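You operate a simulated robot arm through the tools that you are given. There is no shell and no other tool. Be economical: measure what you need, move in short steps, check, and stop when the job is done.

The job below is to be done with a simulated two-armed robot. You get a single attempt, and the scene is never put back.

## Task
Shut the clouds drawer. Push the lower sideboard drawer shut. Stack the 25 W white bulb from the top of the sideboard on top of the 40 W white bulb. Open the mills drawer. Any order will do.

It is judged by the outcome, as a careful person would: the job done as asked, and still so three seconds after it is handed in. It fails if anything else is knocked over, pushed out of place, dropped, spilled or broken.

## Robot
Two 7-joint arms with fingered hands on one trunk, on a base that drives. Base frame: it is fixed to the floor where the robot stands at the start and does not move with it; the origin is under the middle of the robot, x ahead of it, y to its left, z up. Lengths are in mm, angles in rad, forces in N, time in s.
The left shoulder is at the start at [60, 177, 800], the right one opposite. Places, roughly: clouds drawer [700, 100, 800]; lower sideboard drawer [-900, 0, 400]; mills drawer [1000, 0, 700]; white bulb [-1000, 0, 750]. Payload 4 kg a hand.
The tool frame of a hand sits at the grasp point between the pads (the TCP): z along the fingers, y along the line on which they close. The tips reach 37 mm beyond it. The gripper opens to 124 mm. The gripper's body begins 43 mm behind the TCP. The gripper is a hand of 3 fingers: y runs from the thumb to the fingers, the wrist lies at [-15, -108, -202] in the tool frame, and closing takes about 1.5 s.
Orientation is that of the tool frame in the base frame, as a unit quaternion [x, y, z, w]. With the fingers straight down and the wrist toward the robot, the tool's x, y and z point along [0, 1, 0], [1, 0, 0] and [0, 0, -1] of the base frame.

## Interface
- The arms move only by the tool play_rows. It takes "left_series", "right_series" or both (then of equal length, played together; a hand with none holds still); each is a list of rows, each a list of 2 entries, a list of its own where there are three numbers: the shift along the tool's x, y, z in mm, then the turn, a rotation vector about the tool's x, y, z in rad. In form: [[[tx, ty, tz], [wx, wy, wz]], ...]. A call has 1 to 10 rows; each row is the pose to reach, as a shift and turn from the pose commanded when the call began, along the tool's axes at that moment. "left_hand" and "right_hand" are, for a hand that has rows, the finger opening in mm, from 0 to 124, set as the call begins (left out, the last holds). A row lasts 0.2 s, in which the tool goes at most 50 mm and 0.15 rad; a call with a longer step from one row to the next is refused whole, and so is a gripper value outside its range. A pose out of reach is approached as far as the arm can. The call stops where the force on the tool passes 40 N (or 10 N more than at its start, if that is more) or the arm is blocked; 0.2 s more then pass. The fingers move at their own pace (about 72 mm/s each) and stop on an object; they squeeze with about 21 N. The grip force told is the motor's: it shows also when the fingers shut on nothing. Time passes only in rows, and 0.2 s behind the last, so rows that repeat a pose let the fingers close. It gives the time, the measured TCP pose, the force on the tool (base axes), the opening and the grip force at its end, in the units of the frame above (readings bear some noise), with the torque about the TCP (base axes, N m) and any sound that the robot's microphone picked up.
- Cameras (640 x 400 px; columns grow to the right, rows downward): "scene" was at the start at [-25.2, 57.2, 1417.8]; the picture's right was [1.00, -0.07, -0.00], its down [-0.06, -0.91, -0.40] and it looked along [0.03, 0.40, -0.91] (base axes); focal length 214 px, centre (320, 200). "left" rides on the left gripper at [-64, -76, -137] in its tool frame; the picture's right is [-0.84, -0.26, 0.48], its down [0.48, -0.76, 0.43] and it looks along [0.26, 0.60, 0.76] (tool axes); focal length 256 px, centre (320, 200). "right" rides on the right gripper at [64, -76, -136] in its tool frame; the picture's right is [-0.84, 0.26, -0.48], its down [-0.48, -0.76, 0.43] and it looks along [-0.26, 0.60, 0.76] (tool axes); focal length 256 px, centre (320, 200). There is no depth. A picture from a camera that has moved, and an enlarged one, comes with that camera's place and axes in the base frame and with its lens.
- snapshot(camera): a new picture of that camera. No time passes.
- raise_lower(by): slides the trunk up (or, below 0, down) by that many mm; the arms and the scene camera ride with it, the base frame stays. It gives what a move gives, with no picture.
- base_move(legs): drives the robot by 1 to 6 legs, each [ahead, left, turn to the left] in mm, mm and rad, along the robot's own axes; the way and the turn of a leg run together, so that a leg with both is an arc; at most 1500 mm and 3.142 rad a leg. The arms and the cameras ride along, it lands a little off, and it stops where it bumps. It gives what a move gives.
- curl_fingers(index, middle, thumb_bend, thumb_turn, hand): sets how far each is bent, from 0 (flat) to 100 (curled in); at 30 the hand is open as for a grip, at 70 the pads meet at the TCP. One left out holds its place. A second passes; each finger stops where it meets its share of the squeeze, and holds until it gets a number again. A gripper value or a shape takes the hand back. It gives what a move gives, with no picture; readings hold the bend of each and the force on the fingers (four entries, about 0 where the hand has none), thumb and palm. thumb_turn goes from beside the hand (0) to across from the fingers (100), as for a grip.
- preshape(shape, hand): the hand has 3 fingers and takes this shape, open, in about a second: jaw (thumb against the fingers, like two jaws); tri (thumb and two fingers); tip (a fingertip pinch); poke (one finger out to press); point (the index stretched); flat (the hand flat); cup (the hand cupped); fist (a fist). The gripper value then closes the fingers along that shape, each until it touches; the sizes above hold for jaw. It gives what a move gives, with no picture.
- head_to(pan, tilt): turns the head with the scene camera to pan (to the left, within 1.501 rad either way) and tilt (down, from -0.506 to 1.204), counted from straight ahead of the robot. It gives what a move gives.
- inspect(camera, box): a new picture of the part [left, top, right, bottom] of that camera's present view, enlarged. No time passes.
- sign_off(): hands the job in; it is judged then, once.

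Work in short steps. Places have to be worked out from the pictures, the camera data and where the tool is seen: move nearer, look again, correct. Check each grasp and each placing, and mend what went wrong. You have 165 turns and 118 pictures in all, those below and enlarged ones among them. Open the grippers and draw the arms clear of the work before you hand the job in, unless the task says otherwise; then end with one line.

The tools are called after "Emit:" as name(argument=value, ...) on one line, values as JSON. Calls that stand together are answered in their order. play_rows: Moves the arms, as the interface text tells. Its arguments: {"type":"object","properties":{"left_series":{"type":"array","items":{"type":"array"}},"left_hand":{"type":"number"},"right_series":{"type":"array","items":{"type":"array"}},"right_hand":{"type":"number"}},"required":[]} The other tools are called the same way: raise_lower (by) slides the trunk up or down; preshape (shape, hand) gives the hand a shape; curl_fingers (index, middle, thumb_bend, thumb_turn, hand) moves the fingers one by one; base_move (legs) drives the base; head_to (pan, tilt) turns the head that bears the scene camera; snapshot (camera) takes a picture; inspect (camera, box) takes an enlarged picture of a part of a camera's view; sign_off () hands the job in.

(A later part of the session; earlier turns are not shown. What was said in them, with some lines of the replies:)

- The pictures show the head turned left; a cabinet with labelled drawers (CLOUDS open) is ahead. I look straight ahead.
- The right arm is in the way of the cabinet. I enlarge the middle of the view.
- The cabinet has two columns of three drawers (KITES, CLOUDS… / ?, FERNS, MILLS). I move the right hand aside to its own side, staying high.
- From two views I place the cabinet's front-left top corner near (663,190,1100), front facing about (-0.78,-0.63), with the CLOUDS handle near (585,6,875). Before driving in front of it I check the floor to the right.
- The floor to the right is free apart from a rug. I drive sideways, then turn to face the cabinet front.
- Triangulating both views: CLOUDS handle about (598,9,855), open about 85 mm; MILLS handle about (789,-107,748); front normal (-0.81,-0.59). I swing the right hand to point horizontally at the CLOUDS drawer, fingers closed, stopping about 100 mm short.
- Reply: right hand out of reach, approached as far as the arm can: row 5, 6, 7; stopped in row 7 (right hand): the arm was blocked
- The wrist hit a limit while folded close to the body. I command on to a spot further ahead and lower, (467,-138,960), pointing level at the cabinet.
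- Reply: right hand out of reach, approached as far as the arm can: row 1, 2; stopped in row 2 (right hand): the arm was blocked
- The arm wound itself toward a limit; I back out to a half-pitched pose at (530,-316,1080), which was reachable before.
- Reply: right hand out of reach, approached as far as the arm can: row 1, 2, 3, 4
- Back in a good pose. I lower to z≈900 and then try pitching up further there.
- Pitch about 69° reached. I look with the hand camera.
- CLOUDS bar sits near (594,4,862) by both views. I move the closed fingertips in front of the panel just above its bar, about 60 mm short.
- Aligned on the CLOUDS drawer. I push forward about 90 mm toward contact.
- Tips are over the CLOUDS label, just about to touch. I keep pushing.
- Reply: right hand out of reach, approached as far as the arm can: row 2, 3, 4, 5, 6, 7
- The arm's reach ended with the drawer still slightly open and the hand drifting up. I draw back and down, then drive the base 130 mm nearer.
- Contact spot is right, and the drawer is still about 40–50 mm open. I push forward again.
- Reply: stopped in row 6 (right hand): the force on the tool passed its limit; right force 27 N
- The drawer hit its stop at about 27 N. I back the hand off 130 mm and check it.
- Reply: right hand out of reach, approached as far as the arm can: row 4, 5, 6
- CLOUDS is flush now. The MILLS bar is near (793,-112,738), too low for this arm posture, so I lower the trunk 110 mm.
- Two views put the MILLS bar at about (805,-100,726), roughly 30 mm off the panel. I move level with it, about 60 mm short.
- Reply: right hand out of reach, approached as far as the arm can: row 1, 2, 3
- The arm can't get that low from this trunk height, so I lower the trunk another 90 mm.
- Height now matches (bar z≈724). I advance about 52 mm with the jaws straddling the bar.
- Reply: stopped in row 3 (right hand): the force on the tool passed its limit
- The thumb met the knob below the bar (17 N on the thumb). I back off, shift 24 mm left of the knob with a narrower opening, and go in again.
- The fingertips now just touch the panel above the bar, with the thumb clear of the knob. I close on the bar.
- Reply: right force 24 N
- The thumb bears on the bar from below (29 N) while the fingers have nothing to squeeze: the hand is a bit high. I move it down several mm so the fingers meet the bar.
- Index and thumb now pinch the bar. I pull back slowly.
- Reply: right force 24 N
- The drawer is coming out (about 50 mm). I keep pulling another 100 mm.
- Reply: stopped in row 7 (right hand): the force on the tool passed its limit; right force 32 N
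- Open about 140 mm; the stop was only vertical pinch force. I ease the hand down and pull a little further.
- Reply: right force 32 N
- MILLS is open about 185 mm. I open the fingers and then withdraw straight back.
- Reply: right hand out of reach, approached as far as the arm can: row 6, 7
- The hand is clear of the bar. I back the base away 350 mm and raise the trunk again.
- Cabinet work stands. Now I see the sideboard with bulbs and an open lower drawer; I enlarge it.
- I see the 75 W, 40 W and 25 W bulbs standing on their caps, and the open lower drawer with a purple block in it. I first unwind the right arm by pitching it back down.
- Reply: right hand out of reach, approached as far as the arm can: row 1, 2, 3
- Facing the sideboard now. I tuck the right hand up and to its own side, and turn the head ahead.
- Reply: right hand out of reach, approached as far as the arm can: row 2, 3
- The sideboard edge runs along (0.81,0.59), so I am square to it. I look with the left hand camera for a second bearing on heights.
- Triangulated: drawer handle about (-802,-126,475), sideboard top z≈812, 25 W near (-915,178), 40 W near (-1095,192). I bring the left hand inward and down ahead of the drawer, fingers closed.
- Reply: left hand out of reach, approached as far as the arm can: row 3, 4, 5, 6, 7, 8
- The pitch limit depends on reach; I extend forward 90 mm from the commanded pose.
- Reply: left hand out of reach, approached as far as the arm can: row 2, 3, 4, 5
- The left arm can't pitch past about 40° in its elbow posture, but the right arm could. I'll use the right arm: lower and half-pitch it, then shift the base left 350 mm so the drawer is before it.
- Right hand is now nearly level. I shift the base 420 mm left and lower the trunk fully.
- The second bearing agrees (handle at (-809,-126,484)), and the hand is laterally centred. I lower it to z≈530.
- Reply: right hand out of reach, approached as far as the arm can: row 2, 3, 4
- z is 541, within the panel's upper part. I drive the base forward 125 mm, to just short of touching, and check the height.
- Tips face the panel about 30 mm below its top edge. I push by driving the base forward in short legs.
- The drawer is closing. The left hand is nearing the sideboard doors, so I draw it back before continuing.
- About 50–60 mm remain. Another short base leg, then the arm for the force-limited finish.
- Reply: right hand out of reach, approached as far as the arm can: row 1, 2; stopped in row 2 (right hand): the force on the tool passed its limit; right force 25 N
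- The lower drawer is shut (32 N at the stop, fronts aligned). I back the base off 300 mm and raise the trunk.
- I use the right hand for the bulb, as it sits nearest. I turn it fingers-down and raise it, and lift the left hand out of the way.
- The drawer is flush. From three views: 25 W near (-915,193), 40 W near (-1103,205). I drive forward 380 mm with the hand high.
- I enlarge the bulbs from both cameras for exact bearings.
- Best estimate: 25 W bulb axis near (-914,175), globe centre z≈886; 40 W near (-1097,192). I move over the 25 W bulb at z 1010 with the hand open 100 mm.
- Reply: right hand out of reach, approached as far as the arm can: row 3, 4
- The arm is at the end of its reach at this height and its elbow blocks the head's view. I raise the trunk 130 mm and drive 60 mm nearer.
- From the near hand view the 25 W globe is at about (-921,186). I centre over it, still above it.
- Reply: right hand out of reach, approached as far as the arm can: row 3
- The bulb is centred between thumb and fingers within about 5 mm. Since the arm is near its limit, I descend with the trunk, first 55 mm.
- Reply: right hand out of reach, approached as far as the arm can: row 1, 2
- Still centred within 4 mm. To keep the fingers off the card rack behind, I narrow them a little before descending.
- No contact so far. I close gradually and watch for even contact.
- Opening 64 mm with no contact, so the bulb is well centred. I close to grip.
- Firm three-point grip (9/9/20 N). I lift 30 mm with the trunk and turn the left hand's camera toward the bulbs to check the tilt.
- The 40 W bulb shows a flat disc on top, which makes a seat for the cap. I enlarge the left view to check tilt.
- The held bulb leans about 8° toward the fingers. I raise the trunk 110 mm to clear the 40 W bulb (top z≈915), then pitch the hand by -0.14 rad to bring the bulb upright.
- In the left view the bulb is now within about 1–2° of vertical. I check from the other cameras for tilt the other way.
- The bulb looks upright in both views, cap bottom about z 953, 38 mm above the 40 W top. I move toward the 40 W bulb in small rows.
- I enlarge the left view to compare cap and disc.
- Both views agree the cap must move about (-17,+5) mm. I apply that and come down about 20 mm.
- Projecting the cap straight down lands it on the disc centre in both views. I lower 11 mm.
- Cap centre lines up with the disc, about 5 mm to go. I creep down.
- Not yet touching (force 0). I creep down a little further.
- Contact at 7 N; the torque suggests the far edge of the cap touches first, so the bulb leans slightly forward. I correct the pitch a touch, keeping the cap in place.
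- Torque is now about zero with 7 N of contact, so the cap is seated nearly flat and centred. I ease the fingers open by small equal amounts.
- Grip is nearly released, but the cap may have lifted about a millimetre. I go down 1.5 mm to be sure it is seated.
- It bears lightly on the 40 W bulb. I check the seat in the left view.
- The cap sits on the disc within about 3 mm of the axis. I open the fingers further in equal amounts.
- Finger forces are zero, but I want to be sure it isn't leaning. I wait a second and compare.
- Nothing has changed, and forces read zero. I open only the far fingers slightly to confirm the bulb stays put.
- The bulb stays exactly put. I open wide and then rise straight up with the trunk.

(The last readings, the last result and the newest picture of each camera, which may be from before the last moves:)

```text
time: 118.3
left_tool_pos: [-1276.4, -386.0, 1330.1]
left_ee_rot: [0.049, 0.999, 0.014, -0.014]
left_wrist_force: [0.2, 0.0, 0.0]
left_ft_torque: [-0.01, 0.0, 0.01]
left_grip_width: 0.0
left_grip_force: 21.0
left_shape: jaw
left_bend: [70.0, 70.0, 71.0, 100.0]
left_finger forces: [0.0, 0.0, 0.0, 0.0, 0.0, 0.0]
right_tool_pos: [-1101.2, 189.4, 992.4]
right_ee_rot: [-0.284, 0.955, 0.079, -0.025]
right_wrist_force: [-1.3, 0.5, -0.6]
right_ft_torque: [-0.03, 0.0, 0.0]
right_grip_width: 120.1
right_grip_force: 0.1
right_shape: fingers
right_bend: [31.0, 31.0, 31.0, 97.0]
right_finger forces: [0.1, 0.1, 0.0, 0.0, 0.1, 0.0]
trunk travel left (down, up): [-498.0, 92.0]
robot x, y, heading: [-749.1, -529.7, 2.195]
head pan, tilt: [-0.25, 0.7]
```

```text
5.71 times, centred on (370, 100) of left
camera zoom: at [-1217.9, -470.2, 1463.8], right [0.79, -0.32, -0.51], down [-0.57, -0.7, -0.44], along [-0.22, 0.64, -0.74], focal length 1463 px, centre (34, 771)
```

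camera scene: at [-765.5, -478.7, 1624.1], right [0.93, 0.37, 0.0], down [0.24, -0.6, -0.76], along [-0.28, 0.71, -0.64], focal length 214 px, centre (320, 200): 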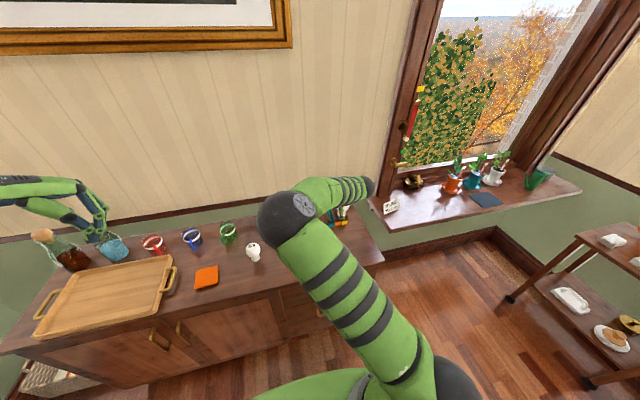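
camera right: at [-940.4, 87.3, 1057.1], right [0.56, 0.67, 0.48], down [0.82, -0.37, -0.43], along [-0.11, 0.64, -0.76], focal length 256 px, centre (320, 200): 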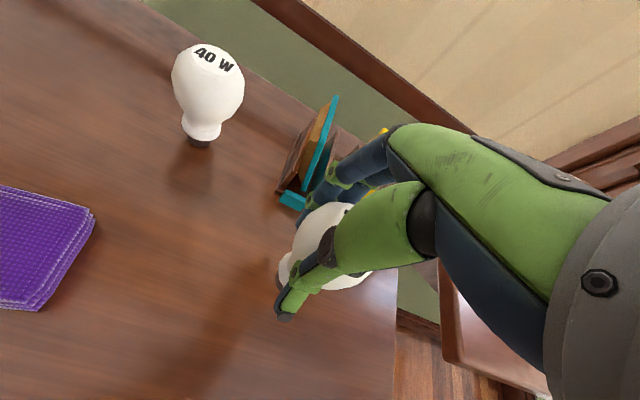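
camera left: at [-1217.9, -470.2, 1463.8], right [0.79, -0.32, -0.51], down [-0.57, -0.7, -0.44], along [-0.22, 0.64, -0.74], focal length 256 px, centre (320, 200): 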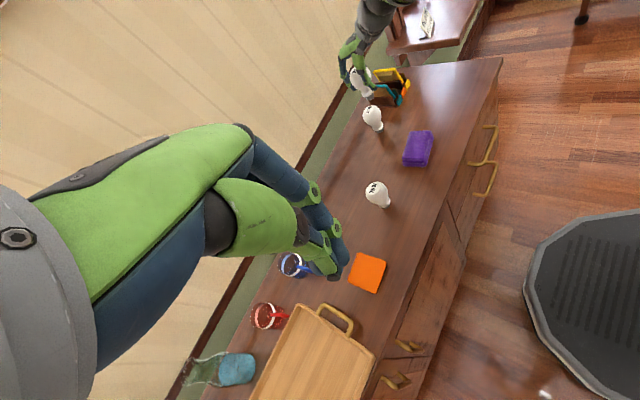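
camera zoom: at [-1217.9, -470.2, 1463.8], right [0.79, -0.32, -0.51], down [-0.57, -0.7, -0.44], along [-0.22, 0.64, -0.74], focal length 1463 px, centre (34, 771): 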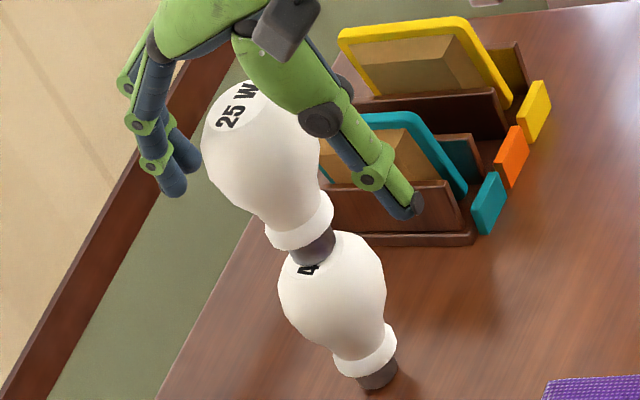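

The stack stands free with the hand open around it. I rise 90 mm with the trunk.

Emit:
raise_lower(by=90)

Emit:
snapshot(camera="right")

```text
time: 119.5
left_tool_pos: [-1275.7, -384.2, 1420.9]
left_ee_rot: [0.049, 0.999, 0.014, -0.015]
left_wrist_force: [0.5, 0.0, -0.1]
left_ft_torque: [-0.01, 0.02, 0.0]
left_grip_width: 0.0
left_grip_force: 21.2
left_shape: jaw
left_bend: [70.0, 70.0, 71.0, 100.0]
left_finger forces: [0.1, 0.0, 0.0, 0.1, 0.0, 0.0]
right_tool_pos: [-1099.8, 190.4, 1081.9]
right_ee_rot: [-0.284, 0.955, 0.079, -0.024]
right_wrist_force: [-0.1, 0.0, 0.1]
right_ft_torque: [-0.01, 0.01, -0.01]
right_grip_width: 120.1
right_grip_force: 0.1
right_shape: fingers
right_bend: [31.0, 31.0, 31.0, 97.0]
right_finger forces: [0.0, 0.1, 0.0, 0.1, 0.0, 0.0]
trunk travel left (down, up): [-588.0, 2.0]
robot x, y, heading: [-753.3, -530.9, 2.191]
head pan, tilt: [-0.25, 0.7]
```

```text
20 pictures are left
camera right: at [-1100.9, 74.1, 1203.7], right [0.61, 0.6, 0.52], down [0.77, -0.31, -0.55], along [-0.18, 0.74, -0.65], focal length 256 px, centre (320, 200)
```

right: 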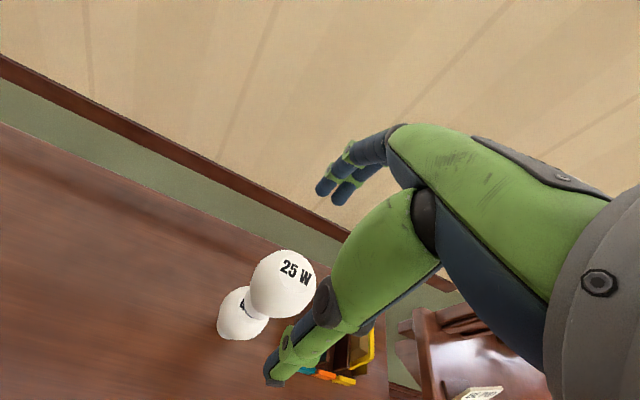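

The stack stands. I lift the hand 35 mm more with the arm, then back the base away.

Emit:
play_rows(right_series=[[[0, 2, -12], [0, 0, 0]], [[0, 4, -24], [0, 0, 0]], [[0, 6, -36], [0, 0, 0]]])

Emit:
inspect(camera="left", box=[335, 65, 435, 165])

```text
time: 120.3
left_tool_pos: [-1276.3, -384.9, 1421.4]
left_ee_rot: [0.048, 0.999, 0.014, -0.014]
left_wrist_force: [-0.1, 0.6, -1.0]
left_ft_torque: [0.0, 0.0, 0.01]
left_grip_width: 0.1
left_grip_force: 20.5
left_shape: jaw
left_bend: [70.0, 70.0, 71.0, 100.0]
left_finger forces: [0.0, 0.0, 0.1, 0.0, 0.1, 0.1]
right_tool_pos: [-1099.6, 188.9, 1117.3]
right_ee_rot: [-0.285, 0.955, 0.079, -0.025]
right_wrist_force: [-0.3, -0.4, 0.5]
right_ft_torque: [0.02, 0.02, 0.01]
right_grip_width: 120.0
right_grip_force: 0.1
right_shape: fingers
right_bend: [31.0, 31.0, 31.0, 97.0]
right_finger forces: [0.0, 0.0, 0.0, 0.1, 0.0, 0.1]
trunk travel left (down, up): [-588.0, 2.0]
robot x, y, heading: [-753.4, -533.1, 2.19]
head pan, tilt: [-0.25, 0.7]
```

```text
4.00 times, centred on (385, 115) of left
camera zoom: at [-1217.8, -470.4, 1553.8], right [0.79, -0.32, -0.51], down [-0.57, -0.7, -0.44], along [-0.22, 0.64, -0.74], focal length 1024 px, centre (60, 540)
```

zoom: 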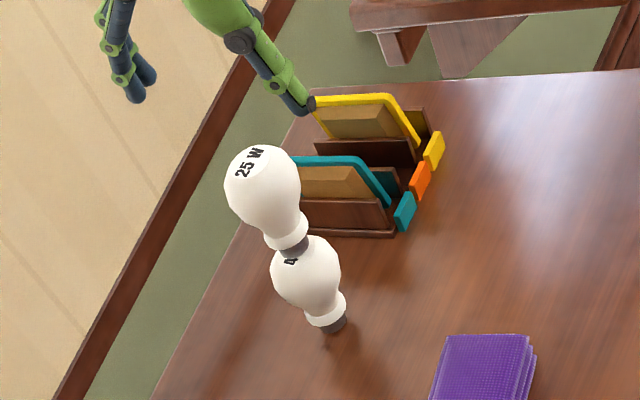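

The hand is well clear above the stack. I back the base straight away by 350 mm and view the whole sideboard.

Emit:
base_move(legs=[[-350, 0, 0]])

Emit:
head_to(pan=0.05, tilt=0.7)

Emit:
snapshot(camera="scene")

Emit:
snapshot(camera="left")

```text
time: 122.6
left_tool_pos: [-1071.5, -670.7, 1420.8]
left_ee_rot: [0.049, 0.999, 0.013, -0.015]
left_wrist_force: [0.6, -0.7, -0.4]
left_ft_torque: [0.04, -0.02, -0.01]
left_grip_width: 0.0
left_grip_force: 21.3
left_shape: jaw
left_bend: [70.0, 70.0, 71.0, 100.0]
left_finger forces: [0.0, 0.0, 0.0, 0.0, 0.1, 0.0]
right_tool_pos: [-896.8, -94.7, 1118.5]
right_ee_rot: [-0.285, 0.955, 0.079, -0.025]
right_wrist_force: [0.3, 0.2, 0.6]
right_ft_torque: [0.0, 0.0, -0.02]
right_grip_width: 120.2
right_grip_force: 0.0
right_shape: fingers
right_bend: [31.0, 31.0, 31.0, 97.0]
right_finger forces: [0.1, 0.0, 0.0, 0.0, 0.0, 0.0]
trunk travel left (down, up): [-588.0, 2.0]
robot x, y, heading: [-551.5, -815.9, 2.202]
head pan, tilt: [-0.25, 0.7]
```

```text
time: 123.4
left_tool_pos: [-1072.6, -667.9, 1420.4]
left_ee_rot: [0.049, 0.999, 0.013, -0.014]
left_wrist_force: [0.6, -1.1, 0.6]
left_ft_torque: [0.02, -0.02, 0.01]
left_grip_width: 0.1
left_grip_force: 21.2
left_shape: jaw
left_bend: [70.0, 70.0, 71.0, 100.0]
left_finger forces: [0.0, 0.1, 0.1, 0.0, 0.0, 0.0]
right_tool_pos: [-896.1, -93.6, 1117.9]
right_ee_rot: [-0.284, 0.955, 0.079, -0.024]
right_wrist_force: [1.2, -0.6, -0.3]
right_ft_torque: [0.0, 0.04, 0.01]
right_grip_width: 119.9
right_grip_force: 0.0
right_shape: fingers
right_bend: [31.0, 31.0, 31.0, 97.0]
right_finger forces: [0.0, 0.0, 0.0, 0.1, 0.1, 0.1]
trunk travel left (down, up): [-588.0, 2.0]
robot x, y, heading: [-547.2, -812.9, 2.2]
head pan, tilt: [0.051, 0.7]
```

```text
18 pictures are left
camera scene: at [-583.6, -774.7, 1714.1], right [0.78, 0.62, 0.0], down [0.4, -0.5, -0.76], along [-0.48, 0.6, -0.64], focal length 214 px, centre (320, 200)
```

scene: 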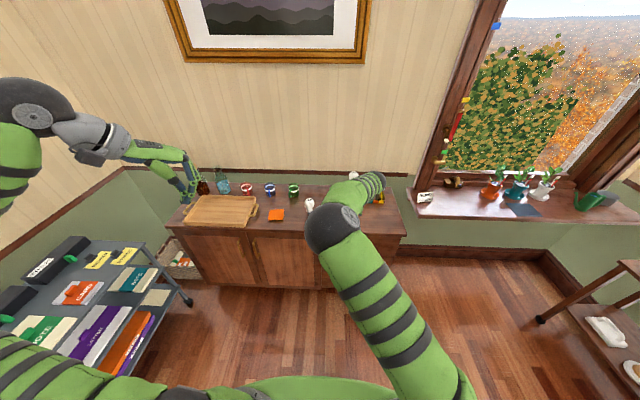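

```text
17 pictures are left
camera left: at [-1014.1, -753.6, 1553.9], right [0.79, -0.32, -0.51], down [-0.57, -0.7, -0.44], along [-0.22, 0.64, -0.74], focal length 256 px, centre (320, 200)
```

left: 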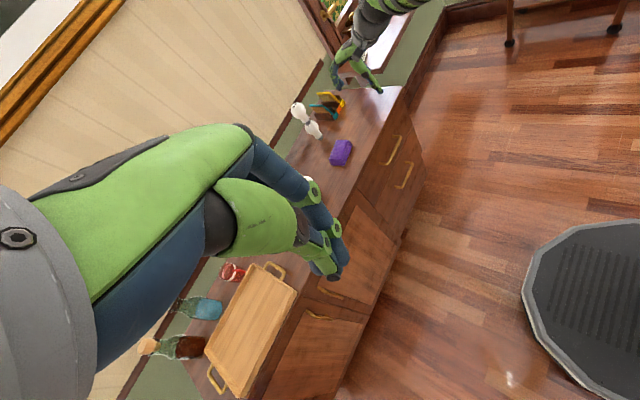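

The stack stands and the drawers are flush. I open the left gripper, back off a bit more, and take a close final look.

Emit:
play_rows(left_hand=124, left_series=[[[0, 0, 0], [0, 0, 0]], [[0, 0, 0], [0, 0, 0]], [[0, 0, 0], [0, 0, 0]], [[0, 0, 0], [0, 0, 0]], [[0, 0, 0], [0, 0, 0]], [[0, 0, 0], [0, 0, 0]]])

Emit:
base_move(legs=[[-150, 0, 0]])

Emit:
inspect(camera="left", box=[280, 30, 460, 200])

Emit:
head_to(pan=-1.5, tilt=0.5)

Emit:
snapshot(camera="scene")

```text
time: 124.8
left_tool_pos: [-1071.8, -667.2, 1420.9]
left_ee_rot: [0.049, 0.999, 0.014, -0.014]
left_wrist_force: [-0.5, -0.2, -0.8]
left_ft_torque: [0.0, 0.02, 0.01]
left_grip_width: 123.6
left_grip_force: 0.1
left_shape: jaw
left_bend: [30.0, 30.0, 30.0, 98.0]
left_finger forces: [0.1, 0.0, 0.0, 0.1, 0.0, 0.0]
right_tool_pos: [-897.6, -92.5, 1117.3]
right_ee_rot: [-0.283, 0.955, 0.079, -0.025]
right_wrist_force: [-0.2, -0.1, -0.1]
right_ft_torque: [-0.02, -0.02, 0.0]
right_grip_width: 120.0
right_grip_force: 0.1
right_shape: fingers
right_bend: [31.0, 31.0, 31.0, 97.0]
right_finger forces: [0.0, 0.1, 0.1, 0.0, 0.1, 0.1]
trunk travel left (down, up): [-588.0, 2.0]
robot x, y, heading: [-547.6, -817.2, 2.196]
head pan, tilt: [0.051, 0.7]
```

```text
time: 126.2
left_tool_pos: [-983.5, -791.5, 1421.4]
left_ee_rot: [0.048, 0.999, 0.015, -0.014]
left_wrist_force: [0.3, -0.2, 0.9]
left_ft_torque: [0.01, 0.05, 0.02]
left_grip_width: 124.0
left_grip_force: 0.2
left_shape: jaw
left_bend: [30.0, 30.0, 30.0, 98.0]
left_finger forces: [0.0, 0.0, 0.0, 0.0, 0.0, 0.0]
right_tool_pos: [-809.7, -215.9, 1118.2]
right_ee_rot: [-0.284, 0.955, 0.079, -0.025]
right_wrist_force: [-0.4, -0.2, 0.2]
right_ft_torque: [0.03, 0.03, 0.02]
right_grip_width: 120.6
right_grip_force: 0.0
right_shape: fingers
right_bend: [31.0, 31.0, 31.0, 97.0]
right_finger forces: [0.0, 0.1, 0.0, 0.0, 0.0, 0.1]
trunk travel left (down, up): [-588.0, 2.0]
robot x, y, heading: [-457.6, -939.1, 2.197]
head pan, tilt: [0.051, 0.7]
```

```text
2.35 times, centred on (370, 115) of left
camera zoom: at [-925.7, -876.9, 1554.3], right [0.79, -0.32, -0.51], down [-0.57, -0.7, -0.44], along [-0.22, 0.64, -0.74], focal length 602 px, centre (202, 400)
```

zoom: 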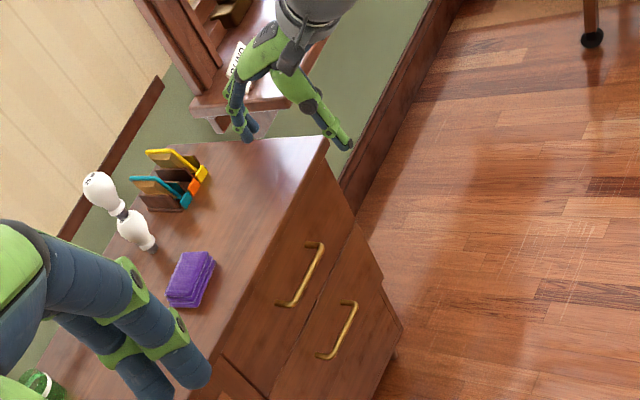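

```text
time: 127.8
left_tool_pos: [-985.2, -789.3, 1422.5]
left_ee_rot: [0.047, 0.999, 0.014, -0.014]
left_wrist_force: [-0.2, 0.4, 0.8]
left_ft_torque: [0.04, 0.01, -0.02]
left_grip_width: 123.7
left_grip_force: 0.0
left_shape: jaw
left_bend: [30.0, 30.0, 30.0, 98.0]
left_finger forces: [0.1, 0.0, 0.1, 0.0, 0.1, 0.0]
right_tool_pos: [-809.9, -216.3, 1116.9]
right_ee_rot: [-0.284, 0.955, 0.079, -0.025]
right_wrist_force: [-0.1, 0.6, 0.4]
right_ft_torque: [0.0, -0.02, 0.0]
right_grip_width: 120.4
right_grip_force: 0.0
right_shape: fingers
right_bend: [31.0, 31.0, 31.0, 97.0]
right_finger forces: [0.2, 0.0, 0.0, 0.0, 0.1, 0.0]
trunk travel left (down, up): [-588.0, 2.0]
robot x, y, heading: [-462.3, -938.1, 2.197]
head pan, tilt: [-1.499, 0.499]
```

```text
15 pictures are left
camera scene: at [-373.4, -904.0, 1731.9], right [0.64, -0.77, 0.0], down [-0.37, -0.31, -0.88], along [0.67, 0.56, -0.48], focal length 214 px, centre (320, 200)
```

scene: 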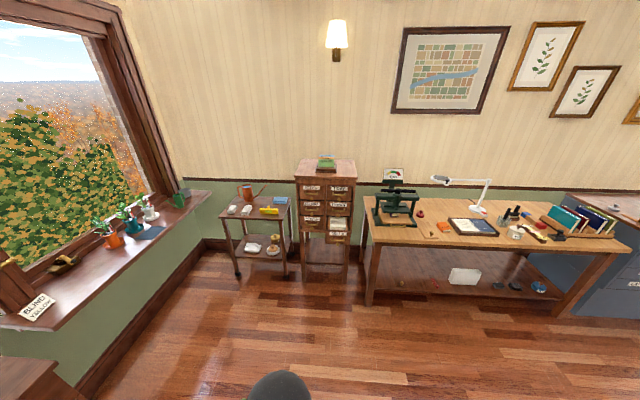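

Everything looks right; I check closely that the lower drawer is truly flush.

Emit:
inspect(camera="left", box=[350, 80, 460, 190])

Emit:
inspect(camera="scene", box=[280, 150, 380, 280])

```text
3.64 times, centred on (405, 135) of left
camera zoom: at [-926.7, -875.5, 1553.9], right [0.8, -0.32, -0.51], down [-0.57, -0.7, -0.44], along [-0.22, 0.64, -0.74], focal length 931 px, centre (11, 436)
```

zoom: 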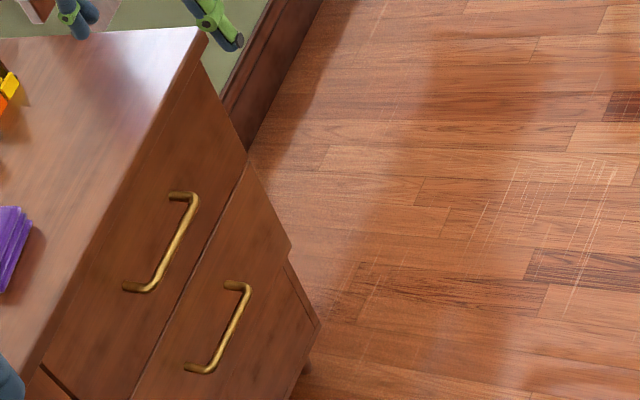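

```text
3.08 times, centred on (330, 215) of scene
camera zoom: at [-373.4, -904.0, 1731.9], right [0.64, -0.77, 0.0], down [-0.37, -0.31, -0.88], along [0.67, 0.56, -0.48], focal length 660 px, centre (289, 154)
```

zoom: 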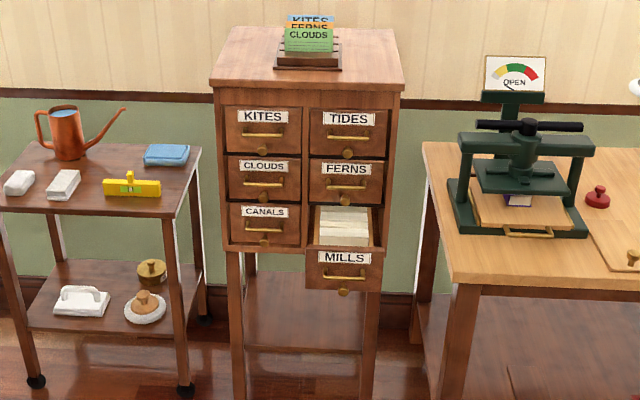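

All four parts check out: CLOUDS shut, lower drawer flush, bulbs stacked, MILLS open. Hands are open and clear, so I hand it in.

Emit:
sign_off()

```text
The job is handed in.
```

The clouds drawer and the lower sideboard drawer are shut, the 25 W bulb stands on top of the 40 W bulb, and the mills drawer is open about 185 mm. In the last pictures nothing else looked disturbed.
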